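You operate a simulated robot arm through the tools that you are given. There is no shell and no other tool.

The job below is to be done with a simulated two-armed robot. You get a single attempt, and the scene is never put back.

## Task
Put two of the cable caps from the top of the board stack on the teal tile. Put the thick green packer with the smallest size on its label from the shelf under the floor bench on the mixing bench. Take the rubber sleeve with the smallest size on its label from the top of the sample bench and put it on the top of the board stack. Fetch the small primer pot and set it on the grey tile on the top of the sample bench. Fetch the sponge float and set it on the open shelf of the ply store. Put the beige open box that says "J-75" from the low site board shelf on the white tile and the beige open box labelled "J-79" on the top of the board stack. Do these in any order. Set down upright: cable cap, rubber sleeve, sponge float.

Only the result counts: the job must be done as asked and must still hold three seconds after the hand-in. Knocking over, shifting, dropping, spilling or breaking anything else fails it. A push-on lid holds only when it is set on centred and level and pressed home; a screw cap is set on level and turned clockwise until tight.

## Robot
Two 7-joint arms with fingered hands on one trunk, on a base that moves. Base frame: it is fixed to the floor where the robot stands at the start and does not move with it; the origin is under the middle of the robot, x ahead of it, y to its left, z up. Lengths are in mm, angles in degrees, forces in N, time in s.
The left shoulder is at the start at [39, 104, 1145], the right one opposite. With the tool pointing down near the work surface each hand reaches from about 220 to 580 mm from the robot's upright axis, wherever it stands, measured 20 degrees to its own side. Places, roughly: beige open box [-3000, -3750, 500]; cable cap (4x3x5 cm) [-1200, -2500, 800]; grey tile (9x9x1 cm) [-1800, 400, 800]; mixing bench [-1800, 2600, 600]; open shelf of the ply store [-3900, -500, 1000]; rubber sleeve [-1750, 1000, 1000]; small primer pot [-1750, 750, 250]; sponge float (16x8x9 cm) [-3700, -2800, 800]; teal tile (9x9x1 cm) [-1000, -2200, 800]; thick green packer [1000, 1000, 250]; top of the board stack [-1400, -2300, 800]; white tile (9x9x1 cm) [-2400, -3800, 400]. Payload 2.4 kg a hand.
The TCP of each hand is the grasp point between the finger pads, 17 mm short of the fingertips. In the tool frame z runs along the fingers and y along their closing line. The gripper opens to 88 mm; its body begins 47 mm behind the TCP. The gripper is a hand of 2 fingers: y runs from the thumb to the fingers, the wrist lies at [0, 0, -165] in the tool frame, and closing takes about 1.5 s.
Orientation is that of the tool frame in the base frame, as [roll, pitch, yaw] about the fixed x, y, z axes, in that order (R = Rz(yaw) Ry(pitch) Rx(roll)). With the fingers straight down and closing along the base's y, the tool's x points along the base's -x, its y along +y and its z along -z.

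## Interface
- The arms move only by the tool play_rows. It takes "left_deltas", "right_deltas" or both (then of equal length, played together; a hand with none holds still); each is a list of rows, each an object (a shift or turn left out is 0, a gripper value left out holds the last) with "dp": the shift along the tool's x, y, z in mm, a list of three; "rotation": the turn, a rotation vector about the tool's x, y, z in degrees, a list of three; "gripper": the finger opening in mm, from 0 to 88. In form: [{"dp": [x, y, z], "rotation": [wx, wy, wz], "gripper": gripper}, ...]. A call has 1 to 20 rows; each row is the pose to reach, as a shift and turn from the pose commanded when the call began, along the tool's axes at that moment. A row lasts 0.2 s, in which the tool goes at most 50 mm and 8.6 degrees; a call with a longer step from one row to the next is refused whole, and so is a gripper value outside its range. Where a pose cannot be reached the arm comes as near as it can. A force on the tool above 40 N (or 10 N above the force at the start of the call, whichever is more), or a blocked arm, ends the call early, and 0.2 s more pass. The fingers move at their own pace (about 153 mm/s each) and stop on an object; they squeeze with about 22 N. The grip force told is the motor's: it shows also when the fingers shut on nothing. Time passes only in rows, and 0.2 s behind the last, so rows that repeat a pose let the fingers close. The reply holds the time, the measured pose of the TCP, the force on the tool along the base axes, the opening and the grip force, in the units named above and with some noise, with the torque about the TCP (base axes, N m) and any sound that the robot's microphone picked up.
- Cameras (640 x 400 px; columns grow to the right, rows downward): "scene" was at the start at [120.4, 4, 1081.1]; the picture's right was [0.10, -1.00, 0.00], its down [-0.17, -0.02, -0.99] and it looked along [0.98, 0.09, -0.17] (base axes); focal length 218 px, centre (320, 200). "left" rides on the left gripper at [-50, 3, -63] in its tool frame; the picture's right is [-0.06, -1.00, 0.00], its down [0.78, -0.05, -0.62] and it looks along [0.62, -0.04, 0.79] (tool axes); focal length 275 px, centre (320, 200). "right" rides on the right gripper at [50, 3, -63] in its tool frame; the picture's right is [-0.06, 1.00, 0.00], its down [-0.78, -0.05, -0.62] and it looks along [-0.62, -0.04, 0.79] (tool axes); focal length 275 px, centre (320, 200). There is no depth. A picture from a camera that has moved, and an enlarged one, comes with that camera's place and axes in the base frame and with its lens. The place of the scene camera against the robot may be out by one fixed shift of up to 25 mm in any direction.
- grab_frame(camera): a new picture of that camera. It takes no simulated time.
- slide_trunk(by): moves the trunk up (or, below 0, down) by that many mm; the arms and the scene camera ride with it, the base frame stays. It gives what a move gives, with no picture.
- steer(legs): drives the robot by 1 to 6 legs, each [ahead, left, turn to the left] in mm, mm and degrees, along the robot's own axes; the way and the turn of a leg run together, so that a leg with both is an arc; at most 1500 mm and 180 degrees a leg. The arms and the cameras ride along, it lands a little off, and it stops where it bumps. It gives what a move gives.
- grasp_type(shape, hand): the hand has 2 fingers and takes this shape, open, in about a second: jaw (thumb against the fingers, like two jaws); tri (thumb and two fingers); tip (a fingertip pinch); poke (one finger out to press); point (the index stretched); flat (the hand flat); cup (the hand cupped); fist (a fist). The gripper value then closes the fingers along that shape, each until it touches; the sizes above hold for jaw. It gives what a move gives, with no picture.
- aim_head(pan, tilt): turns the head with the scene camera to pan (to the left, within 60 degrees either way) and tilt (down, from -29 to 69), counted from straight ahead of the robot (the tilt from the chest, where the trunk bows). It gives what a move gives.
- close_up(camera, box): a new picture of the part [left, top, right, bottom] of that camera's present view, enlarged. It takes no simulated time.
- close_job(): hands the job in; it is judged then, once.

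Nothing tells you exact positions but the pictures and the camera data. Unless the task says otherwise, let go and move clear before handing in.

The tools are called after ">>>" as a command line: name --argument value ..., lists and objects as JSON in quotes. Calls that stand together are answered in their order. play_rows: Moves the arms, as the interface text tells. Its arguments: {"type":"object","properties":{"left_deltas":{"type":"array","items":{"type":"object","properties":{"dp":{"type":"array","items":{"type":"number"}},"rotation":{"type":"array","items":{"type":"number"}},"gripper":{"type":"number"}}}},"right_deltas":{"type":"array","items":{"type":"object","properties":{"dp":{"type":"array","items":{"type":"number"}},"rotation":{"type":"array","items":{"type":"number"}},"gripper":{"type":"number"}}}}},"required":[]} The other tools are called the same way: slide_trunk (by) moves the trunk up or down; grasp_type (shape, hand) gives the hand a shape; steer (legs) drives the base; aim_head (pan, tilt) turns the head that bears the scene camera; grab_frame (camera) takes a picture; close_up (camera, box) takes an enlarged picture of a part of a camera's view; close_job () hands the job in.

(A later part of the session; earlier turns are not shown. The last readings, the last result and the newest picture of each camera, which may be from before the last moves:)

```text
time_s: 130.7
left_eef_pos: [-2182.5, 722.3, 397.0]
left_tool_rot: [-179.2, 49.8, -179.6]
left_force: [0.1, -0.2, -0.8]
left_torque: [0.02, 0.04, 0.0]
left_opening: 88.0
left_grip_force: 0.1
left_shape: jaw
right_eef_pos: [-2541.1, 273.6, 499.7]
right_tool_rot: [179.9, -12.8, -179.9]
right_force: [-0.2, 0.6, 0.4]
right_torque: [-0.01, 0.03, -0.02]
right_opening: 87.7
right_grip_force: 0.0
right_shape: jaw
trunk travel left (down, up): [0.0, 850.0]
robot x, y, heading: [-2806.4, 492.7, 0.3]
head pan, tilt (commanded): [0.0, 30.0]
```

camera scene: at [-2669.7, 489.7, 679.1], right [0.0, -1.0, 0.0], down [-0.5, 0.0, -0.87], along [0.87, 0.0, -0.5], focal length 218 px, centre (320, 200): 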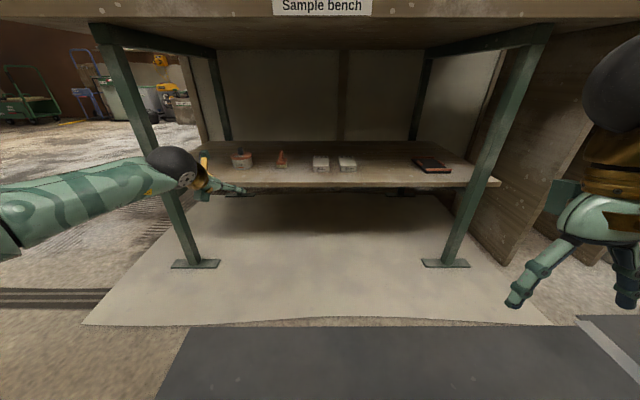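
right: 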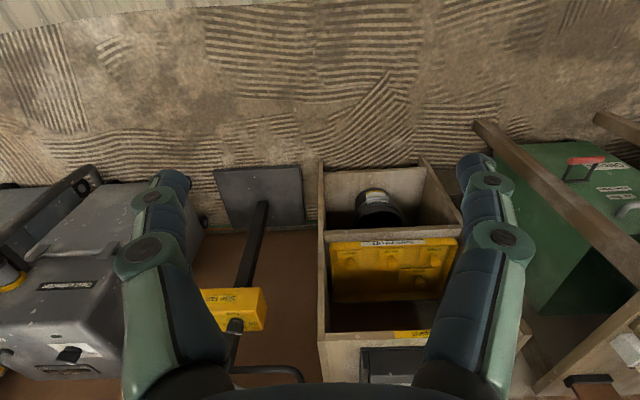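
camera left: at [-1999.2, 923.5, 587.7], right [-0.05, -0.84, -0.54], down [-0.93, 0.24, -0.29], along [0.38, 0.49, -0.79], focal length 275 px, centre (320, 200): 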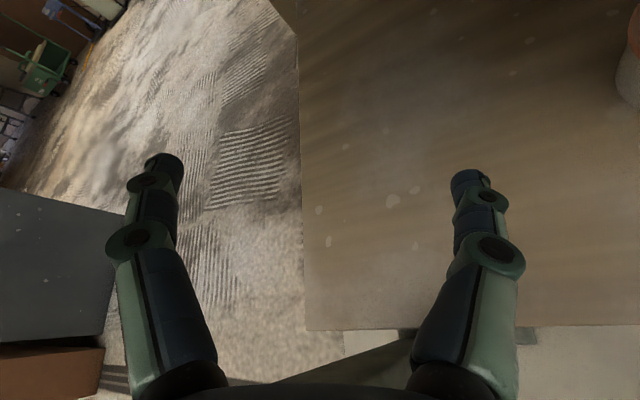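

The pose is reachable at f≈624. I'll raise the hand slightly, turn 12° left and come up to the shelf at an angle.

>>> play_rows --left_deltas '[{"dp": [-13, 0, -11]}, {"dp": [-25, 0, -21]}, {"dp": [-25, 0, -21]}]'

>>> steer --legs '[[0, 0, 12], [234, -132, 0]]'

>>> grab_frame --camera "left"

>>> grab_frame --camera "scene"

```text
time_s: 131.5
left_eef_pos: [-2182.8, 722.0, 429.7]
left_tool_rot: [-179.3, 49.8, -179.6]
left_force: [0.0, 0.4, -0.1]
left_torque: [0.01, -0.02, -0.02]
left_opening: 87.9
left_grip_force: 0.0
left_shape: jaw
right_eef_pos: [-2542.3, 274.7, 499.3]
right_tool_rot: [179.8, -12.7, -180.0]
right_force: [-0.2, 0.7, 1.0]
right_torque: [0.02, 0.0, 0.01]
right_opening: 87.8
right_grip_force: 0.2
right_shape: jaw
trunk travel left (down, up): [0.0, 850.0]
robot x, y, heading: [-2808.3, 492.6, 0.0]
head pan, tilt (commanded): [0.0, 30.0]
```

```text
time_s: 134.2
left_eef_pos: [-1988.1, 766.8, 427.0]
left_tool_rot: [-179.3, 49.9, -167.5]
left_force: [-0.6, 0.4, -0.3]
left_torque: [0.0, 0.04, -0.03]
left_opening: 88.1
left_grip_force: 0.1
left_shape: jaw
right_eef_pos: [-2247.5, 252.9, 499.8]
right_tool_rot: [179.9, -12.7, -167.8]
right_force: [1.1, 0.6, -0.1]
right_torque: [0.01, -0.01, -0.01]
right_opening: 88.1
right_grip_force: 0.2
right_shape: jaw
trunk travel left (down, up): [0.0, 850.0]
robot x, y, heading: [-2554.1, 414.9, 12.2]
head pan, tilt (commanded): [0.0, 30.0]
```

```text
taken
camera left: at [-2005.4, 767.2, 507.7], right [0.24, -0.97, 0.06], down [-0.95, -0.25, -0.2], along [0.21, -0.01, -0.98], focal length 275 px, centre (320, 200)
```

left: 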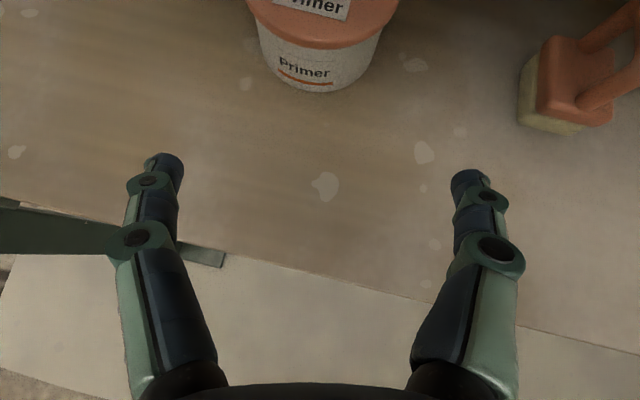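

```text
taken
camera scene: at [-2417.6, 438.4, 679.1], right [0.21, -0.98, 0.0], down [-0.49, -0.1, -0.87], along [0.85, 0.18, -0.5], focal length 218 px, centre (320, 200)
```

scene: 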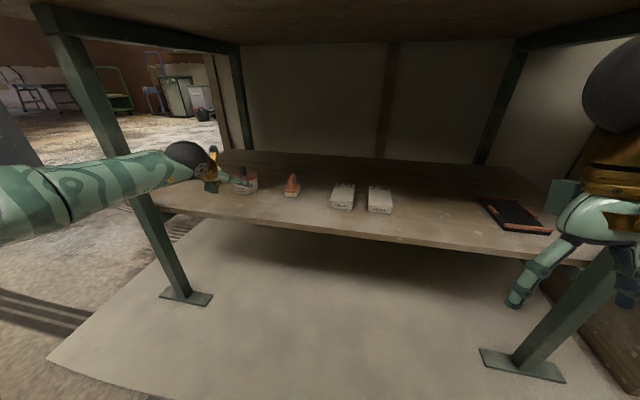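

The pot is straight ahead, about 110 mm forward and 4 mm to the right. I'll lower the hand gently to find the shelf height first.

>>> play_rows --left_deltas '[{"dp": [8, -2, 6]}, {"dp": [15, -4, 13]}, {"dp": [21, -4, 18]}, {"dp": [24, -4, 20]}, {"dp": [27, -4, 23]}]'

>>> grab_frame --camera "left"

```text
time_s: 135.4
left_eef_pos: [-1987.6, 762.4, 393.3]
left_tool_rot: [-179.2, 49.8, -167.6]
left_force: [-0.4, -0.8, -0.4]
left_torque: [0.03, 0.03, -0.02]
left_opening: 88.1
left_grip_force: 0.2
left_shape: jaw
right_eef_pos: [-2247.4, 251.9, 501.0]
right_tool_rot: [179.8, -12.7, -167.9]
right_force: [-0.5, -0.2, 0.5]
right_torque: [0.0, 0.0, 0.0]
right_opening: 87.8
right_grip_force: 0.0
right_shape: jaw
trunk travel left (down, up): [0.0, 850.0]
robot x, y, heading: [-2552.3, 413.8, 12.2]
head pan, tilt (commanded): [0.0, 30.0]
```

```text
taken
camera left: at [-2003.6, 763.4, 472.5], right [0.24, -0.97, 0.06], down [-0.95, -0.25, -0.2], along [0.21, 0.0, -0.98], focal length 275 px, centre (320, 200)
```

left: 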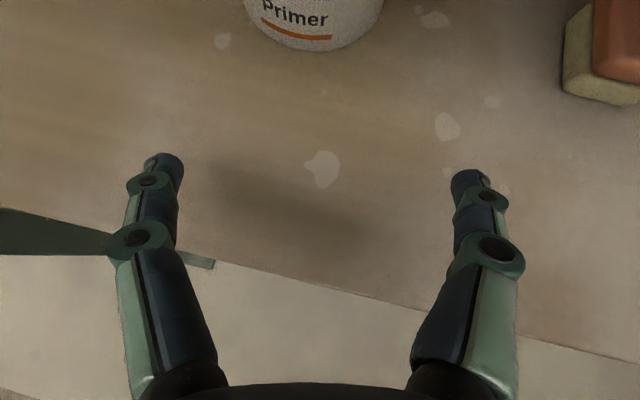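

>>> play_rows --left_deltas '[{"dp": [5, 0, 4]}, {"dp": [9, 0, 8]}, {"dp": [12, 0, 10]}, {"dp": [14, 0, 12]}, {"dp": [16, 0, 13]}]'

>>> grab_frame --camera "left"

```text
time_s: 136.6
left_eef_pos: [-1987.1, 761.7, 373.3]
left_tool_rot: [-179.1, 49.8, -167.7]
left_force: [-0.6, -0.3, 1.0]
left_torque: [0.0, -0.03, 0.01]
left_opening: 88.3
left_grip_force: 0.0
left_shape: jaw
right_eef_pos: [-2248.1, 253.1, 499.6]
right_tool_rot: [179.9, -12.6, -167.9]
right_force: [-0.1, 0.0, 0.2]
right_torque: [-0.01, -0.01, -0.04]
right_opening: 87.8
right_grip_force: 0.0
right_shape: jaw
trunk travel left (down, up): [0.0, 850.0]
robot x, y, heading: [-2549.2, 415.6, 12.1]
head pan, tilt (commanded): [0.0, 30.0]
```

```text
taken
camera left: at [-2005.3, 763.3, 451.6], right [0.24, -0.97, 0.06], down [-0.95, -0.25, -0.2], along [0.21, -0.01, -0.98], focal length 275 px, centre (320, 200)
```

left: 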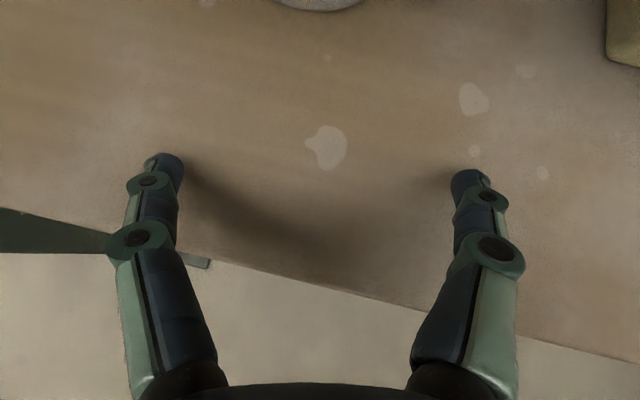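

The shelf is at about z 352 and the pot is centred about 122 mm ahead. I'll raise the hand 6 mm and creep forward with the base.

>>> play_rows --left_deltas '[{"dp": [-5, 1, -4]}, {"dp": [-5, 1, -4]}]'

>>> steer --legs '[[75, 0, 0]]'

>>> grab_frame --camera "left"

>>> grab_frame --camera "scene"

```text
time_s: 137.2
left_eef_pos: [-1988.7, 764.0, 379.4]
left_tool_rot: [-179.2, 49.8, -167.6]
left_force: [0.4, -0.5, -0.1]
left_torque: [0.0, 0.06, -0.02]
left_opening: 88.2
left_grip_force: 0.2
left_shape: jaw
right_eef_pos: [-2247.0, 253.3, 500.7]
right_tool_rot: [179.9, -12.7, -167.9]
right_force: [0.3, 0.6, -0.3]
right_torque: [0.02, -0.02, 0.02]
right_opening: 88.0
right_grip_force: 0.2
right_shape: jaw
trunk travel left (down, up): [0.0, 850.0]
robot x, y, heading: [-2549.6, 411.8, 11.9]
head pan, tilt (commanded): [0.0, 30.0]
```

```text
time_s: 138.2
left_eef_pos: [-1918.0, 777.7, 378.7]
left_tool_rot: [-179.2, 49.9, -167.6]
left_force: [-0.2, 0.4, -0.3]
left_torque: [-0.02, 0.01, -0.01]
left_opening: 88.1
left_grip_force: 0.1
left_shape: jaw
right_eef_pos: [-2175.0, 268.0, 500.1]
right_tool_rot: [179.9, -12.6, -167.9]
right_force: [-0.7, 0.3, -0.5]
right_torque: [0.01, 0.02, -0.01]
right_opening: 87.9
right_grip_force: 0.2
right_shape: jaw
trunk travel left (down, up): [0.0, 850.0]
robot x, y, heading: [-2478.0, 426.3, 12.0]
head pan, tilt (commanded): [0.0, 30.0]
```

```text
taken
camera left: at [-1934.0, 779.9, 458.1], right [0.24, -0.97, 0.06], down [-0.95, -0.25, -0.2], along [0.21, -0.01, -0.98], focal length 275 px, centre (320, 200)
```

left: 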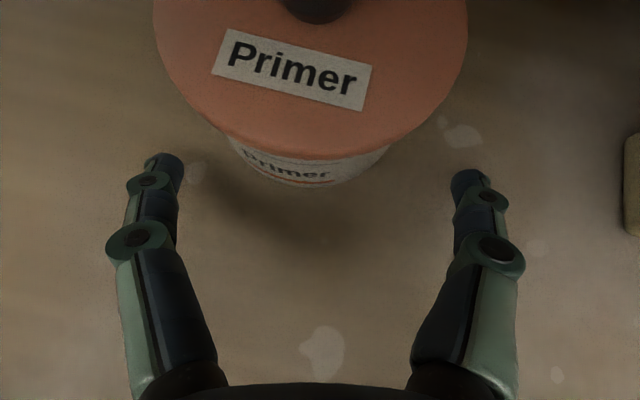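

```text
taken
camera scene: at [-2346.0, 453.8, 679.1], right [0.21, -0.98, 0.0], down [-0.49, -0.1, -0.87], along [0.85, 0.18, -0.5], focal length 218 px, centre (320, 200)
```

scene: 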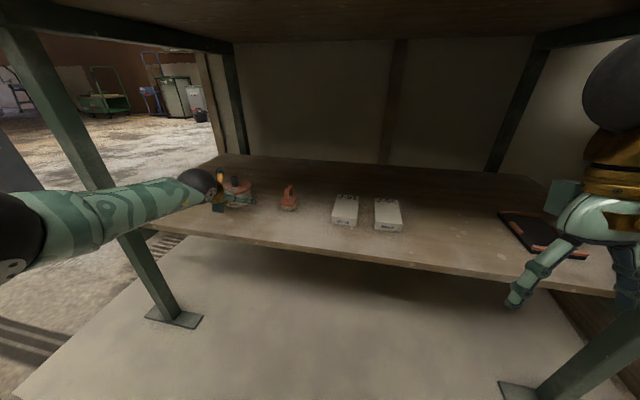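

The pot is well centred between the fingers. I'll go 36 mm further and then close on the body.

>>> steer --legs '[[37, 1, 0]]'

>>> grab_frame --camera "left"

```text
time_s: 139.1
left_eef_pos: [-1880.7, 788.0, 380.0]
left_tool_rot: [-179.2, 49.8, -167.6]
left_force: [0.2, -0.5, -0.1]
left_torque: [0.02, -0.03, 0.01]
left_opening: 88.2
left_grip_force: 0.1
left_shape: jaw
right_eef_pos: [-2140.1, 276.8, 499.6]
right_tool_rot: [180.0, -12.7, -168.0]
right_force: [0.2, -0.5, 0.1]
right_torque: [0.03, -0.02, -0.01]
right_opening: 87.8
right_grip_force: 0.0
right_shape: jaw
trunk travel left (down, up): [0.0, 850.0]
robot x, y, heading: [-2445.3, 438.6, 12.2]
head pan, tilt (commanded): [0.0, 30.0]
```

```text
taken
camera left: at [-1898.2, 788.2, 458.1], right [0.24, -0.97, 0.06], down [-0.95, -0.25, -0.2], along [0.21, -0.01, -0.98], focal length 275 px, centre (320, 200)
```

left: 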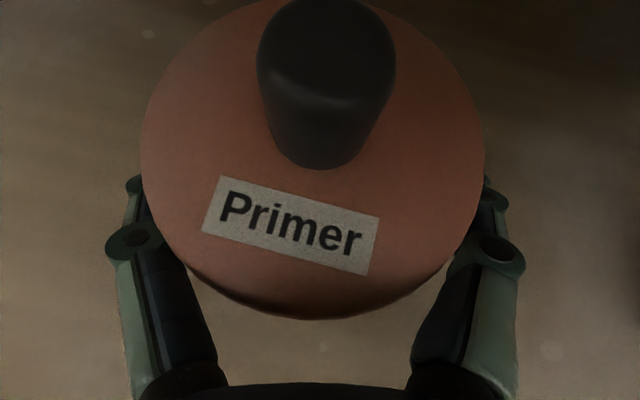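

>>> play_rows --left_deltas '[{"dp": [0, 2, 0], "gripper": 80}, {"dp": [0, 2, 0], "gripper": 70}, {"dp": [0, 2, 0], "gripper": 55}, {"dp": [0, 2, 0], "gripper": 50}, {"dp": [0, 2, 0], "gripper": 50}, {"dp": [0, 2, 0], "gripper": 50}]'

>>> grab_frame --camera "left"

```text
time_s: 140.5
left_eef_pos: [-1881.9, 788.8, 379.2]
left_tool_rot: [-179.2, 49.7, -167.6]
left_force: [0.2, -1.5, 0.1]
left_torque: [0.06, 0.02, -0.04]
left_opening: 64.0
left_grip_force: 22.3
left_shape: jaw
right_eef_pos: [-2139.4, 276.9, 499.6]
right_tool_rot: [180.0, -12.6, -168.0]
right_force: [-0.7, -0.7, 0.5]
right_torque: [0.01, 0.02, 0.03]
right_opening: 88.0
right_grip_force: 0.0
right_shape: jaw
trunk travel left (down, up): [0.0, 850.0]
robot x, y, heading: [-2440.7, 435.4, 12.0]
head pan, tilt (commanded): [0.0, 30.0]
```

```text
taken
camera left: at [-1898.4, 790.0, 457.8], right [0.24, -0.97, 0.06], down [-0.95, -0.25, -0.2], along [0.21, -0.01, -0.98], focal length 275 px, centre (320, 200)
```

left: 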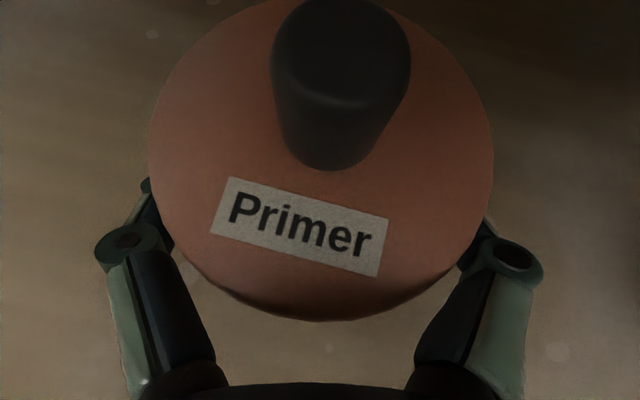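

The pot is gripped at 22 N. I'll lift it slightly.

>>> play_rows --left_deltas '[{"dp": [-8, 0, -6]}, {"dp": [-15, 0, -13]}, {"dp": [-23, 0, -19]}, {"dp": [-31, 0, -26]}, {"dp": [-31, 0, -26]}]'

>>> grab_frame --camera "left"

>>> grab_frame --camera "scene"

```text
time_s: 141.7
left_eef_pos: [-1882.2, 790.5, 420.2]
left_tool_rot: [-179.3, 49.8, -167.7]
left_force: [0.4, -0.9, -4.6]
left_torque: [-0.05, 0.07, 0.01]
left_opening: 63.8
left_grip_force: 22.0
left_shape: jaw
right_eef_pos: [-2139.2, 276.9, 500.1]
right_tool_rot: [179.9, -12.7, -167.8]
right_force: [-0.4, -0.5, 0.6]
right_torque: [-0.02, 0.02, -0.01]
right_opening: 87.9
right_grip_force: 0.0
right_shape: jaw
trunk travel left (down, up): [0.0, 850.0]
robot x, y, heading: [-2443.9, 437.4, 11.9]
head pan, tilt (commanded): [0.0, 30.0]
```

```text
taken
camera left: at [-1898.2, 790.7, 498.8], right [0.24, -0.97, 0.06], down [-0.95, -0.25, -0.2], along [0.21, -0.01, -0.98], focal length 275 px, centre (320, 200)
```

left: 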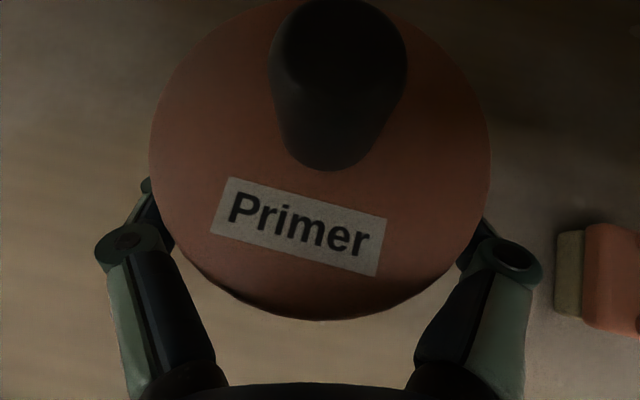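

```text
taken
camera scene: at [-2310.2, 462.4, 679.0], right [0.21, -0.98, 0.0], down [-0.49, -0.1, -0.87], along [0.85, 0.18, -0.5], focal length 218 px, centre (320, 200)
```

scene: 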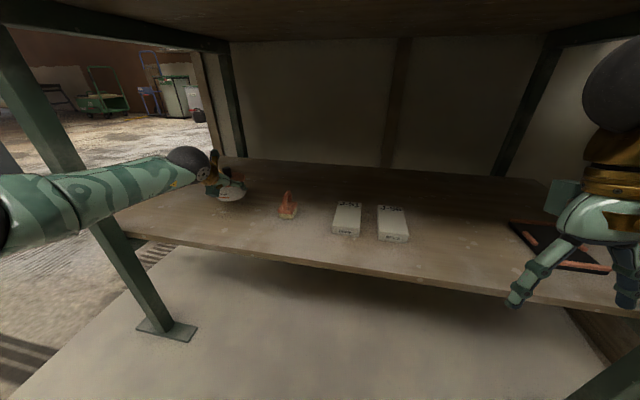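

The pot is lifted, about 0.47 kg. I'll back straight out, turn square to the bench, and raise the trunk.

>>> steer --legs '[[-420, 0, 0], [0, 0, -12]]'

>>> slide_trunk --by 375

>>> slide_trunk --by 120

>>> grab_frame --camera "scene"

```text
time_s: 145.0
left_eef_pos: [-2223.5, 579.1, 419.9]
left_tool_rot: [-179.2, 49.8, -179.5]
left_force: [0.2, -0.2, -4.3]
left_torque: [0.0, 0.02, 0.01]
left_opening: 63.9
left_grip_force: 22.0
left_shape: jaw
right_eef_pos: [-2582.7, 131.5, 500.1]
right_tool_rot: [179.9, -12.7, -179.8]
right_force: [0.0, 0.0, 0.6]
right_torque: [0.02, -0.02, 0.04]
right_opening: 87.8
right_grip_force: 0.1
right_shape: jaw
trunk travel left (down, up): [0.0, 850.0]
robot x, y, heading: [-2846.3, 351.5, 0.2]
head pan, tilt (commanded): [0.0, 30.0]
```

```text
time_s: 148.6
left_eef_pos: [-2223.5, 579.3, 794.5]
left_tool_rot: [-179.2, 49.8, -179.5]
left_force: [-0.2, 0.0, -4.7]
left_torque: [-0.04, 0.01, -0.01]
left_opening: 64.0
left_grip_force: 21.2
left_shape: jaw
right_eef_pos: [-2582.1, 131.6, 875.2]
right_tool_rot: [179.9, -12.7, -179.8]
right_force: [-0.4, -0.5, -0.7]
right_torque: [-0.02, -0.03, 0.05]
right_opening: 87.8
right_grip_force: 0.1
right_shape: jaw
trunk travel left (down, up): [-375.0, 475.0]
robot x, y, heading: [-2848.4, 349.8, 0.2]
head pan, tilt (commanded): [0.0, 30.0]
```

```text
time_s: 150.1
left_eef_pos: [-2220.6, 579.1, 937.7]
left_tool_rot: [-179.2, 52.0, -179.5]
left_force: [0.3, 0.6, -4.2]
left_torque: [0.0, 0.03, -0.02]
left_opening: 64.1
left_grip_force: 22.1
left_shape: jaw
right_eef_pos: [-2581.9, 131.4, 994.6]
right_tool_rot: [179.9, -12.7, -179.9]
right_force: [0.3, 0.2, -0.9]
right_torque: [-0.01, -0.01, -0.01]
right_opening: 87.7
right_grip_force: 0.1
right_shape: jaw
trunk travel left (down, up): [-495.0, 355.0]
robot x, y, heading: [-2846.7, 350.0, -0.0]
head pan, tilt (commanded): [0.0, 30.0]
```

```text
taken
camera scene: at [-2730.0, 347.0, 1168.9], right [0.0, -1.0, 0.0], down [-0.5, 0.0, -0.87], along [0.87, 0.0, -0.5], focal length 218 px, centre (320, 200)
```

scene: 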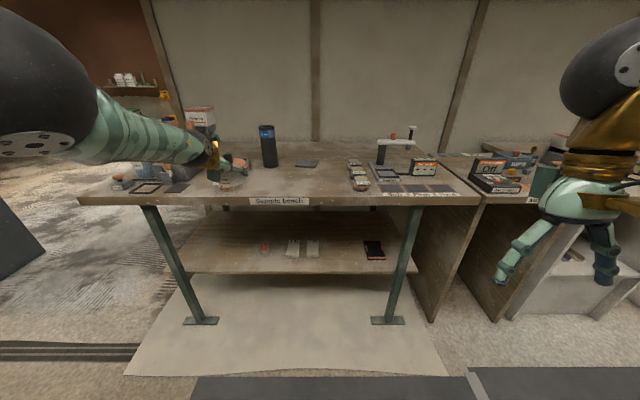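

I put the grey tile at about [-1778, 405, 818]. I'll drive so the pot hangs just short of it, then check with the wrist camera.

>>> steer --legs '[[0, -174, 0], [330, 0, 0]]'

>>> grab_frame --camera "left"

>>> grab_frame --camera "scene"

```text
time_s: 153.4
left_eef_pos: [-1891.4, 398.7, 938.6]
left_tool_rot: [-179.2, 52.0, -179.8]
left_force: [-0.7, 0.2, -4.4]
left_torque: [0.0, 0.02, 0.01]
left_opening: 63.9
left_grip_force: 21.7
left_shape: jaw
right_eef_pos: [-2254.4, -47.8, 994.4]
right_tool_rot: [179.9, -12.7, 179.9]
right_force: [-0.3, -0.1, 0.1]
right_torque: [0.0, 0.01, 0.02]
right_opening: 88.1
right_grip_force: 0.1
right_shape: jaw
trunk travel left (down, up): [-495.0, 355.0]
robot x, y, heading: [-2517.3, 174.3, -0.1]
head pan, tilt (commanded): [0.0, 30.0]
```

```text
taken
camera left: at [-1909.9, 403.0, 1016.4], right [0.03, -1.0, 0.06], down [-0.97, -0.04, -0.24], along [0.24, -0.05, -0.97], focal length 275 px, centre (320, 200)
```

left: 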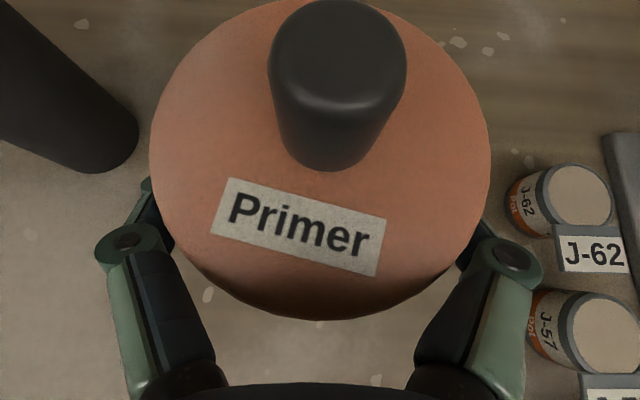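

```text
taken
camera scene: at [-2400.8, 168.8, 1168.9], right [0.0, -1.0, 0.0], down [-0.5, 0.0, -0.87], along [0.87, 0.0, -0.5], focal length 218 px, centre (320, 200)
```

scene: 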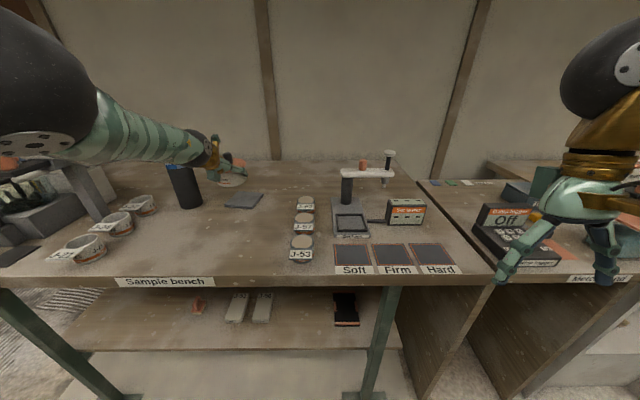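

>>> close_up --camera "scene" --box '[160, 120, 320, 220]'

```text
4.00 times, centred on (240, 170) of scene
camera zoom: at [-2400.8, 168.8, 1168.9], right [0.0, -1.0, 0.0], down [-0.5, 0.0, -0.87], along [0.87, 0.0, -0.5], focal length 872 px, centre (640, 320)
```

zoom: 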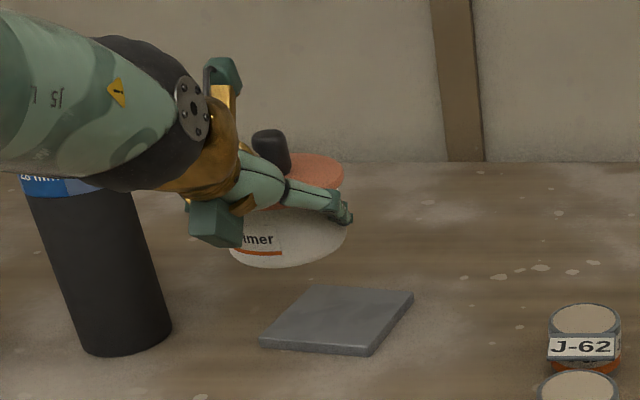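

From the gripper's known position I find the scene camera is really about 17 mm lower than stated. I'll correct the pot's 2° tilt and move it above the tile.

>>> play_rows --left_deltas '[{"dp": [0, 0, 0], "rotation": [0, 1.1, 0]}, {"dp": [0, 0, 0], "rotation": [0, 2.2, 0]}, {"dp": [0, 0, 0], "rotation": [0, 2.2, 0]}]'

>>> steer --legs '[[100, 15, 0]]'

>>> slide_trunk --by -50

>>> close_up --camera "scene" --box '[180, 100, 340, 220]'

>>> grab_frame --camera "left"

```text
time_s: 154.2
left_eef_pos: [-1891.4, 398.7, 938.7]
left_tool_rot: [-179.3, 49.7, -179.9]
left_force: [-0.9, 0.2, -5.0]
left_torque: [0.01, 0.05, -0.02]
left_opening: 63.9
left_grip_force: 22.2
left_shape: jaw
right_eef_pos: [-2254.8, -47.0, 995.4]
right_tool_rot: [179.9, -12.7, 179.9]
right_force: [-0.4, -0.3, 1.2]
right_torque: [0.01, -0.02, 0.01]
right_opening: 88.0
right_grip_force: 0.1
right_shape: jaw
trunk travel left (down, up): [-495.0, 355.0]
robot x, y, heading: [-2514.4, 171.6, -0.1]
head pan, tilt (commanded): [0.0, 30.0]
```

```text
time_s: 155.3
left_eef_pos: [-1792.6, 412.9, 938.4]
left_tool_rot: [-179.2, 49.8, -179.9]
left_force: [-0.4, 0.2, -4.2]
left_torque: [0.0, 0.05, 0.0]
left_opening: 63.8
left_grip_force: 22.1
left_shape: jaw
right_eef_pos: [-2154.3, -32.9, 992.7]
right_tool_rot: [179.9, -12.8, 179.8]
right_force: [0.3, 0.1, -0.1]
right_torque: [-0.02, 0.0, 0.01]
right_opening: 87.7
right_grip_force: 0.1
right_shape: jaw
trunk travel left (down, up): [-495.0, 355.0]
robot x, y, heading: [-2419.3, 187.5, -0.4]
head pan, tilt (commanded): [0.0, 30.0]
```

```text
time_s: 156.3
left_eef_pos: [-1793.5, 413.0, 890.0]
left_tool_rot: [-179.2, 49.8, -179.8]
left_force: [-0.2, 0.1, -3.7]
left_torque: [-0.02, 0.03, 0.0]
left_opening: 63.7
left_grip_force: 22.0
left_shape: jaw
right_eef_pos: [-2156.3, -31.8, 944.8]
right_tool_rot: [179.9, -12.8, 179.8]
right_force: [0.3, 0.0, 0.5]
right_torque: [0.0, 0.01, 0.0]
right_opening: 88.0
right_grip_force: 0.0
right_shape: jaw
trunk travel left (down, up): [-445.0, 405.0]
robot x, y, heading: [-2417.9, 189.7, -0.4]
head pan, tilt (commanded): [0.0, 30.0]
```

```text
3.33 times, centred on (260, 160) of scene
camera zoom: at [-2301.5, 183.5, 1118.7], right [0.0, -1.0, 0.0], down [-0.5, 0.0, -0.87], along [0.87, 0.0, -0.5], focal length 726 px, centre (520, 333)
```

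zoom: 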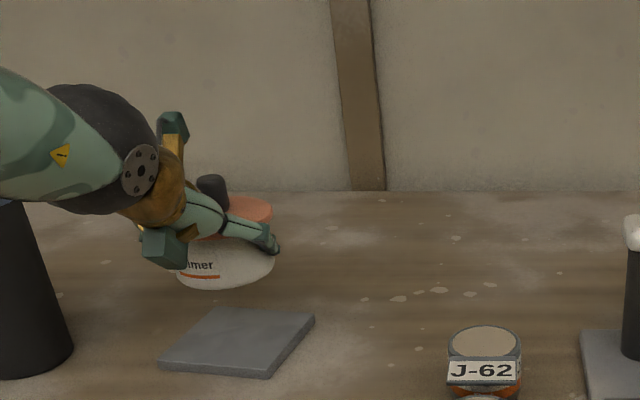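

```text
taken
camera left: at [-1809.6, 416.9, 968.1], right [0.03, -1.0, 0.06], down [-0.98, -0.04, -0.2], along [0.2, -0.05, -0.98], focal length 275 px, centre (320, 200)
```

left: 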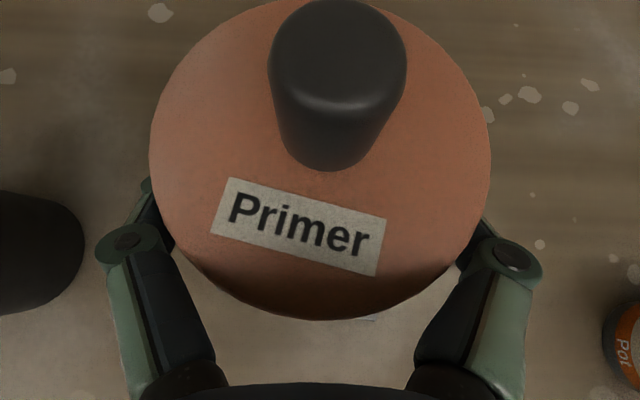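

>>> slide_trunk --by -35

>>> play_rows --left_deltas '[{"dp": [5, 0, -6]}, {"dp": [5, 0, -6]}]'

>>> close_up --camera "scene" --box '[180, 100, 340, 220]'

>>> grab_frame --camera "left"

```text
time_s: 157.1
left_eef_pos: [-1792.7, 412.7, 854.2]
left_tool_rot: [-179.2, 49.7, -179.9]
left_force: [-0.3, -0.6, -4.9]
left_torque: [0.01, 0.07, -0.03]
left_opening: 63.9
left_grip_force: 22.2
left_shape: jaw
right_eef_pos: [-2156.1, -32.8, 909.9]
right_tool_rot: [179.9, -12.8, 179.8]
right_force: [-0.3, 0.5, -0.3]
right_torque: [0.04, -0.01, 0.0]
right_opening: 87.7
right_grip_force: 0.0
right_shape: jaw
trunk travel left (down, up): [-410.0, 440.0]
robot x, y, heading: [-2421.3, 191.5, 0.0]
head pan, tilt (commanded): [0.0, 30.0]
```

```text
time_s: 157.7
left_eef_pos: [-1801.2, 412.4, 852.9]
left_tool_rot: [-179.2, 49.8, -179.9]
left_force: [-0.7, 0.3, -4.1]
left_torque: [-0.02, 0.04, 0.02]
left_opening: 64.2
left_grip_force: 22.2
left_shape: jaw
right_eef_pos: [-2155.4, -32.0, 909.6]
right_tool_rot: [179.9, -12.7, 179.7]
right_force: [0.0, 0.2, -0.5]
right_torque: [0.02, 0.01, 0.02]
right_opening: 87.8
right_grip_force: 0.1
right_shape: jaw
trunk travel left (down, up): [-410.0, 440.0]
robot x, y, heading: [-2417.1, 190.1, 0.2]
head pan, tilt (commanded): [0.0, 30.0]
```

```text
3.33 times, centred on (260, 160) of scene
camera zoom: at [-2300.6, 183.6, 1083.4], right [0.0, -1.0, 0.0], down [-0.5, 0.0, -0.87], along [0.87, 0.0, -0.5], focal length 726 px, centre (520, 333)
```

zoom: 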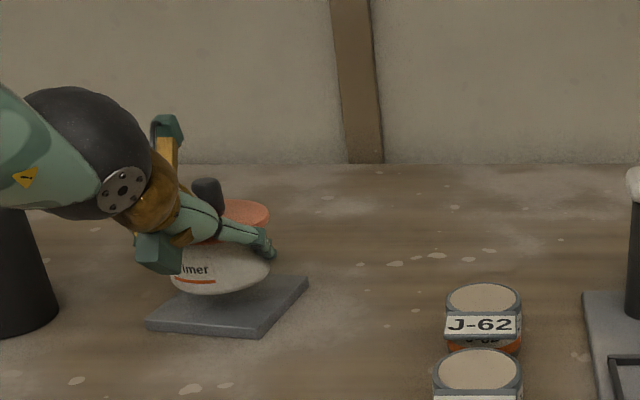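

```text
taken
camera left: at [-1817.1, 417.3, 933.0], right [0.03, -1.0, 0.06], down [-0.98, -0.04, -0.2], along [0.2, -0.05, -0.98], focal length 275 px, centre (320, 200)
```

left: 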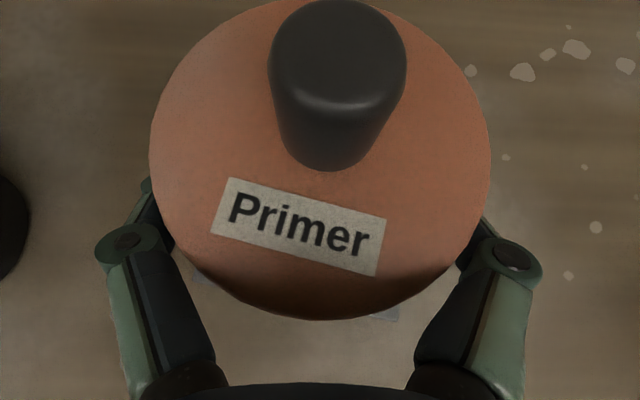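

>>> close_up --camera "left" --box '[160, 230, 480, 400]'

>>> close_up --camera "scene" --box '[205, 150, 285, 210]'

```text
2.00 times, centred on (320, 315) of left
camera zoom: at [-1817.1, 417.3, 933.0], right [0.03, -1.0, 0.06], down [-0.98, -0.04, -0.2], along [0.2, -0.05, -0.98], focal length 551 px, centre (320, -30)
```

zoom: 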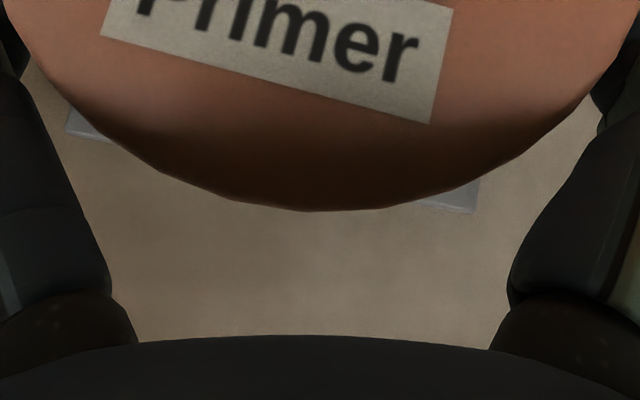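

```text
6.67 times, centred on (245, 180) of scene
camera zoom: at [-2300.6, 183.6, 1083.4], right [0.0, -1.0, 0.0], down [-0.5, 0.0, -0.87], along [0.87, 0.0, -0.5], focal length 1453 px, centre (820, 333)
```

zoom: 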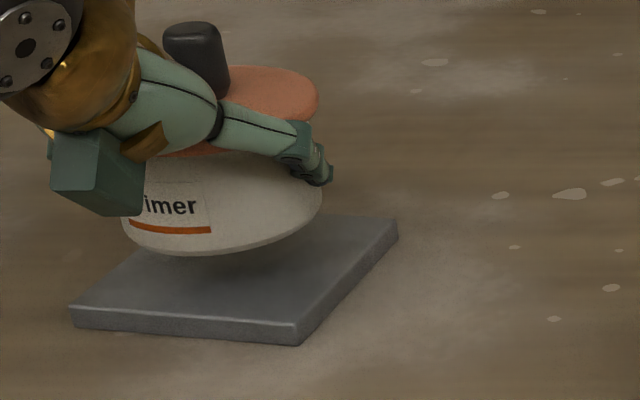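

Both front tile corners are visible in the wrist view. The tile centre works out to [-1791, 413, 807] and the pot centre to [-1790, 414], so it's well aligned. I'll lower gently to contact.

>>> play_rows --left_deltas '[{"dp": [3, -1, 3]}, {"dp": [6, -1, 5]}, {"dp": [9, -1, 7.5]}, {"dp": [11, -1, 9.5]}]'

>>> close_up --camera "scene" --box '[205, 150, 285, 210]'

```text
time_s: 158.7
left_eef_pos: [-1801.3, 412.4, 837.1]
left_tool_rot: [-179.3, 49.6, -179.9]
left_force: [1.2, -0.2, -4.8]
left_torque: [-0.01, 0.04, 0.02]
left_opening: 63.7
left_grip_force: 21.9
left_shape: jaw
right_eef_pos: [-2156.1, -33.9, 909.7]
right_tool_rot: [179.9, -12.7, 179.8]
right_force: [0.0, 0.6, 0.1]
right_torque: [0.02, 0.01, 0.01]
right_opening: 87.7
right_grip_force: 0.1
right_shape: jaw
trunk travel left (down, up): [-410.0, 440.0]
robot x, y, heading: [-2419.1, 187.6, -0.2]
head pan, tilt (commanded): [0.0, 30.0]
```

```text
6.67 times, centred on (245, 180) of scene
camera zoom: at [-2300.5, 183.5, 1083.4], right [0.0, -1.0, 0.0], down [-0.5, 0.0, -0.87], along [0.87, 0.0, -0.5], focal length 1453 px, centre (820, 333)
```

zoom: 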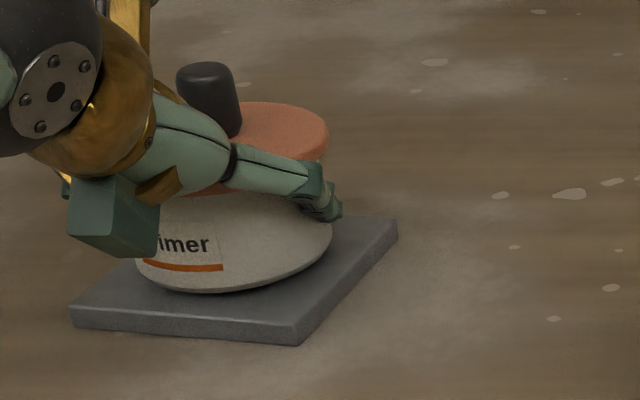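

>>> play_rows --left_deltas '[{"dp": [1.5, 0, 1.3]}, {"dp": [3, 0, 2.6]}, {"dp": [3.8, 0, 3.2]}]'

```text
time_s: 159.5
left_eef_pos: [-1800.1, 410.5, 835.7]
left_tool_rot: [-179.2, 49.8, -179.9]
left_force: [0.4, 1.6, 0.7]
left_torque: [0.04, -0.01, 0.02]
left_opening: 64.0
left_grip_force: 21.7
left_shape: jaw
right_eef_pos: [-2155.1, -33.5, 909.4]
right_tool_rot: [179.8, -12.7, 179.8]
right_force: [-0.1, -0.6, 0.5]
right_torque: [-0.03, -0.03, 0.01]
right_opening: 87.5
right_grip_force: 0.0
right_shape: jaw
trunk travel left (down, up): [-410.0, 440.0]
robot x, y, heading: [-2418.8, 190.4, -0.3]
head pan, tilt (commanded): [0.0, 30.0]
```

Contact: the weight is now carried by the tile. I'll release.

>>> play_rows --left_deltas '[{"gripper": 68}, {"gripper": 74}, {"gripper": 82}, {"gripper": 88}, {"gripper": 88}]'

>>> close_up --camera "scene" --box '[205, 150, 285, 210]'

>>> grab_frame --camera "left"

```text
time_s: 160.7
left_eef_pos: [-1801.2, 410.3, 834.3]
left_tool_rot: [-179.2, 49.9, -179.9]
left_force: [-0.3, 0.4, -1.3]
left_torque: [-0.02, 0.0, 0.01]
left_opening: 87.9
left_grip_force: 0.1
left_shape: jaw
right_eef_pos: [-2154.8, -33.0, 910.3]
right_tool_rot: [179.9, -12.7, 179.8]
right_force: [-0.2, 0.1, 0.4]
right_torque: [-0.01, 0.0, -0.01]
right_opening: 87.8
right_grip_force: 0.1
right_shape: jaw
trunk travel left (down, up): [-410.0, 440.0]
robot x, y, heading: [-2414.7, 190.4, -0.1]
head pan, tilt (commanded): [0.0, 30.0]
```

```text
6.67 times, centred on (245, 180) of scene
camera zoom: at [-2300.9, 183.3, 1083.5], right [0.0, -1.0, 0.0], down [-0.5, 0.0, -0.87], along [0.87, 0.0, -0.5], focal length 1453 px, centre (820, 333)
```

zoom: 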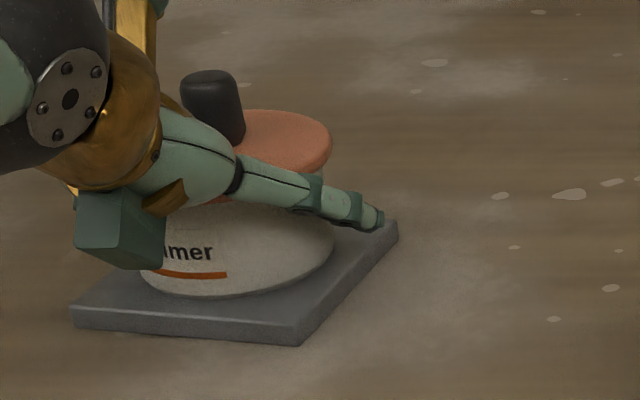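

```text
taken
camera left: at [-1816.7, 415.1, 913.4], right [0.03, -1.0, 0.06], down [-0.98, -0.04, -0.2], along [0.2, -0.05, -0.98], focal length 275 px, centre (320, 200)
```

left: 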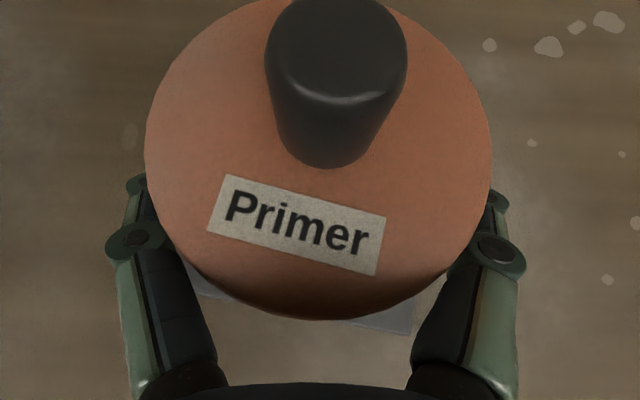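

The pot is released on the tile. I'll back straight off and check.

>>> steer --legs '[[-200, 0, 0]]'

>>> close_up --camera "scene" --box '[180, 80, 380, 220]'

>>> grab_frame --camera "scene"

```text
time_s: 162.3
left_eef_pos: [-2000.5, 408.8, 835.4]
left_tool_rot: [-179.3, 49.8, 180.0]
left_force: [-0.1, 0.3, -0.7]
left_torque: [-0.02, -0.01, 0.01]
left_opening: 87.9
left_grip_force: 0.0
left_shape: jaw
right_eef_pos: [-2359.3, -33.2, 910.0]
right_tool_rot: [179.9, -12.7, 179.6]
right_force: [-1.3, -1.1, -0.4]
right_torque: [0.0, -0.03, 0.0]
right_opening: 87.8
right_grip_force: 0.0
right_shape: jaw
trunk travel left (down, up): [-410.0, 440.0]
robot x, y, heading: [-2618.5, 189.5, -0.4]
head pan, tilt (commanded): [0.0, 30.0]
```

```text
2.86 times, centred on (280, 150) of scene
camera zoom: at [-2502.6, 184.0, 1083.5], right [-0.01, -1.0, 0.0], down [-0.5, 0.0, -0.87], along [0.87, -0.01, -0.5], focal length 623 px, centre (434, 343)
```

zoom: 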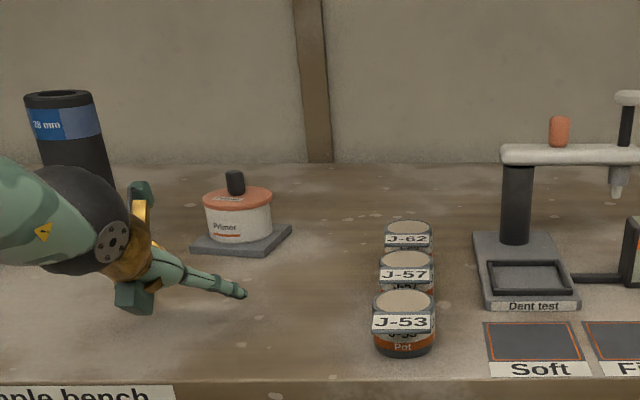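

```text
taken
camera scene: at [-2502.6, 184.0, 1083.5], right [-0.01, -1.0, 0.0], down [-0.5, 0.0, -0.87], along [0.87, -0.01, -0.5], focal length 218 px, centre (320, 200)
```

scene: 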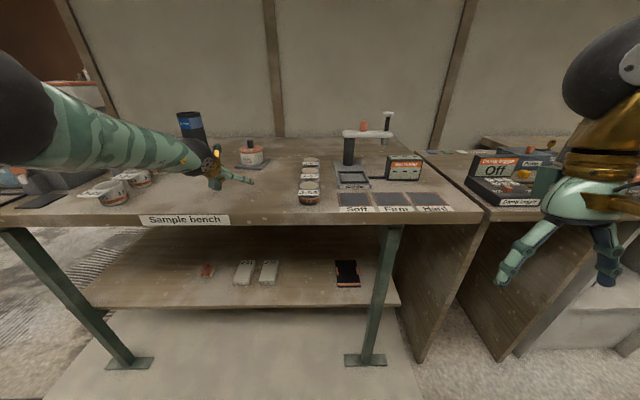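

The primer pot stands on the grey tile. Next is the 15 mm sleeve, which I'll grasp top-down with the left hand from the north end of the bench. I'll retreat, set the left hand vertical and drive round.

>>> steer --legs '[[-200, 0, 0]]'

>>> slide_trunk --by 85

>>> play_rows --left_deltas '[{"dp": [3, -6, -45], "rotation": [0, 8.3, 0]}, {"dp": [6, -13, -90], "rotation": [0, 16.6, 0]}, {"dp": [9, -19, -135], "rotation": [0, 24.9, 0]}, {"dp": [12, -26, -180], "rotation": [0, 33.2, 0]}, {"dp": [15, -32, -225], "rotation": [0, 41.5, 0]}, {"dp": [18, -39, -270], "rotation": [0, 49.8, 0]}, {"dp": [18, -39, -270], "rotation": [0, 49.8, 0]}]' --right_deltas '[{"rotation": [0, -4, 0]}, {"rotation": [0, -8, 0]}, {"rotation": [0, -12.7, 0]}, {"rotation": [0, -12.7, 0]}, {"rotation": [0, -12.7, 0]}, {"rotation": [0, -12.7, 0]}, {"rotation": [0, -12.7, 0]}]'

>>> steer --legs '[[0, 1450, 0], [0, 0, -90]]'

>>> grab_frame --camera "scene"

```text
time_s: 163.9
left_eef_pos: [-2203.7, 412.7, 833.7]
left_tool_rot: [-179.2, 49.8, 180.0]
left_force: [-0.5, 0.2, -0.5]
left_torque: [0.02, 0.0, -0.02]
left_opening: 88.0
left_grip_force: 0.1
left_shape: jaw
right_eef_pos: [-2559.7, -30.5, 909.6]
right_tool_rot: [179.9, -12.7, 179.8]
right_force: [0.6, 0.2, -0.8]
right_torque: [-0.02, 0.05, -0.01]
right_opening: 87.8
right_grip_force: 0.0
right_shape: jaw
trunk travel left (down, up): [-410.0, 440.0]
robot x, y, heading: [-2823.5, 193.4, -0.5]
head pan, tilt (commanded): [0.0, 30.0]
```

```text
time_s: 165.1
left_eef_pos: [-2204.4, 411.1, 922.6]
left_tool_rot: [-179.2, 50.1, -180.0]
left_force: [0.0, 0.9, -0.5]
left_torque: [0.01, 0.02, -0.02]
left_opening: 87.9
left_grip_force: 0.0
left_shape: jaw
right_eef_pos: [-2558.9, -30.2, 993.6]
right_tool_rot: [179.9, -12.7, 179.7]
right_force: [0.0, -0.1, 0.1]
right_torque: [0.0, 0.02, -0.01]
right_opening: 87.9
right_grip_force: 0.0
right_shape: jaw
trunk travel left (down, up): [-495.0, 355.0]
robot x, y, heading: [-2823.6, 194.2, -0.3]
head pan, tilt (commanded): [0.0, 30.0]
```

```text
time_s: 166.7
left_eef_pos: [-2424.0, 374.7, 1082.5]
left_tool_rot: [-179.5, 0.2, 179.4]
left_force: [0.6, -0.7, 0.1]
left_torque: [0.01, -0.01, 0.01]
left_opening: 87.8
left_grip_force: 0.1
left_shape: jaw
right_eef_pos: [-2559.8, -31.3, 996.0]
right_tool_rot: [179.9, -0.1, 179.7]
right_force: [-0.2, -0.3, 0.9]
right_torque: [0.03, -0.01, 0.01]
right_opening: 87.9
right_grip_force: 0.0
right_shape: jaw
trunk travel left (down, up): [-495.0, 355.0]
robot x, y, heading: [-2823.1, 191.4, -0.3]
head pan, tilt (commanded): [0.0, 30.0]
```

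```text
time_s: 177.8
left_eef_pos: [-2627.2, 1255.2, 1081.5]
left_tool_rot: [-179.5, 0.2, 87.5]
left_force: [-0.5, -0.5, -0.4]
left_torque: [0.05, 0.01, 0.01]
left_opening: 88.3
left_grip_force: 0.1
left_shape: jaw
right_eef_pos: [-3029.2, 1406.2, 994.6]
right_tool_rot: [179.9, -0.1, 87.9]
right_force: [0.0, -0.2, 0.4]
right_torque: [0.03, 0.02, 0.0]
right_opening: 87.9
right_grip_force: 0.0
right_shape: jaw
trunk travel left (down, up): [-495.0, 355.0]
robot x, y, heading: [-2800.5, 1660.2, -92.2]
head pan, tilt (commanded): [0.0, 30.0]
```

```text
taken
camera scene: at [-2805.6, 1537.1, 1169.0], right [-1.0, 0.04, 0.0], down [0.02, 0.5, -0.87], along [-0.03, -0.87, -0.5], focal length 218 px, centre (320, 200)
```

scene: 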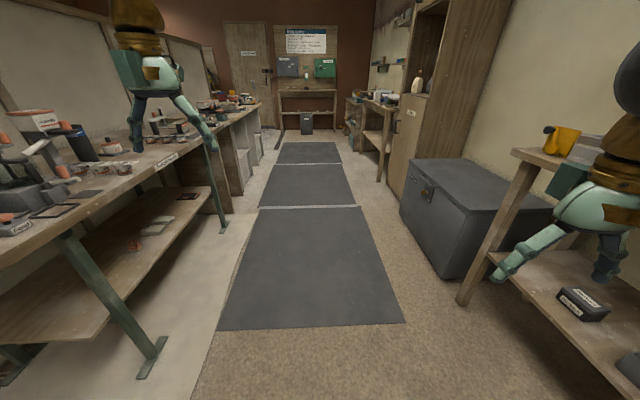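

>>> steer --legs '[[0, 0, 2.2], [0, 880, 0]]'

>>> aim_head --pan 0 --tilt 35

>>> grab_frame --camera "scene"

```text
time_s: 182.8
left_eef_pos: [-1744.4, 1260.7, 1081.9]
left_tool_rot: [-179.5, 0.3, 89.5]
left_force: [-1.0, -0.1, -0.5]
left_torque: [-0.01, 0.01, 0.03]
left_opening: 87.9
left_grip_force: 0.2
left_shape: jaw
right_eef_pos: [-2151.9, 1396.3, 994.3]
right_tool_rot: [179.9, 0.1, 89.7]
right_force: [-0.8, 0.0, -0.3]
right_torque: [0.0, 0.07, 0.0]
right_opening: 88.1
right_grip_force: 0.1
right_shape: jaw
trunk travel left (down, up): [-495.0, 355.0]
robot x, y, heading: [-1935.1, 1659.6, -90.0]
head pan, tilt (commanded): [0.0, 30.0]
```

```text
time_s: 183.5
left_eef_pos: [-1744.9, 1260.3, 1081.1]
left_tool_rot: [-179.5, 0.3, 89.4]
left_force: [0.6, 0.4, -0.3]
left_torque: [0.02, -0.01, 0.05]
left_opening: 88.2
left_grip_force: 0.0
left_shape: jaw
right_eef_pos: [-2152.7, 1395.2, 994.7]
right_tool_rot: [179.9, 0.0, 89.9]
right_force: [0.5, 0.0, 0.1]
right_torque: [0.0, -0.04, 0.01]
right_opening: 87.7
right_grip_force: 0.1
right_shape: jaw
trunk travel left (down, up): [-495.0, 355.0]
robot x, y, heading: [-1931.9, 1660.9, -90.3]
head pan, tilt (commanded): [0.0, 35.0]
```

```text
taken
camera scene: at [-1933.7, 1537.4, 1161.2], right [-1.0, 0.0, 0.0], down [0.0, 0.57, -0.82], along [0.0, -0.82, -0.57], focal length 218 px, centre (320, 200)
```

scene: 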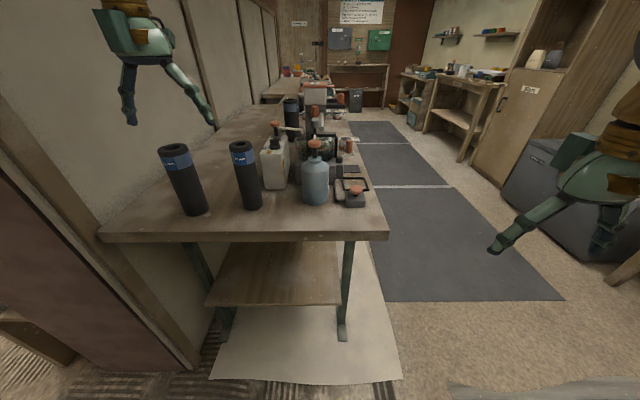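

>>> close_up --camera "scene" --box '[140, 120, 340, 245]'

>>> grab_frame --camera "left"

```text
3.20 times, centred on (240, 182) of scene
camera zoom: at [-1933.7, 1537.4, 1161.2], right [-1.0, 0.0, 0.0], down [0.0, 0.57, -0.82], along [0.0, -0.82, -0.57], focal length 697 px, centre (576, 256)
```

zoom: 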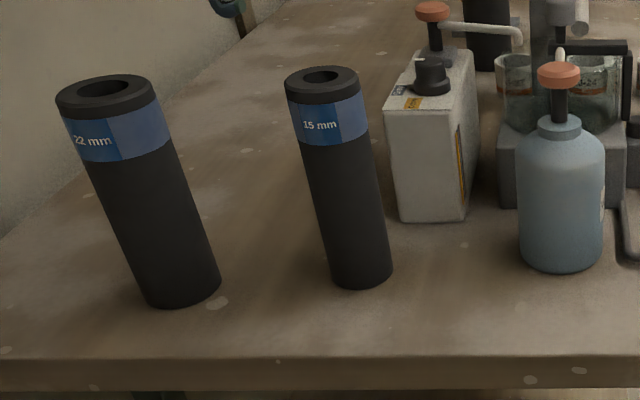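

```text
taken
camera left: at [-1742.3, 1211.7, 1145.3], right [-1.0, -0.05, 0.01], down [-0.04, 0.79, 0.62], along [-0.04, 0.61, -0.79], focal length 275 px, centre (320, 200)
```

left: 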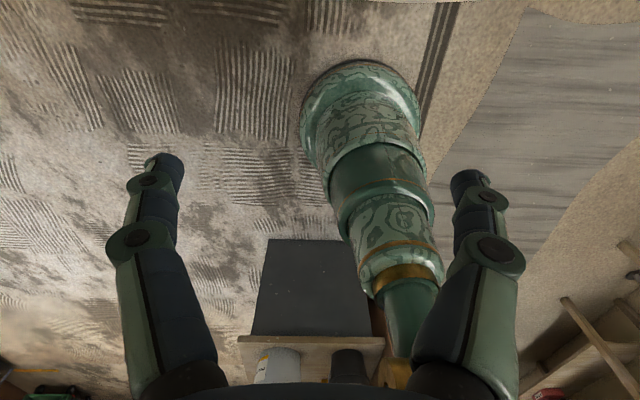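

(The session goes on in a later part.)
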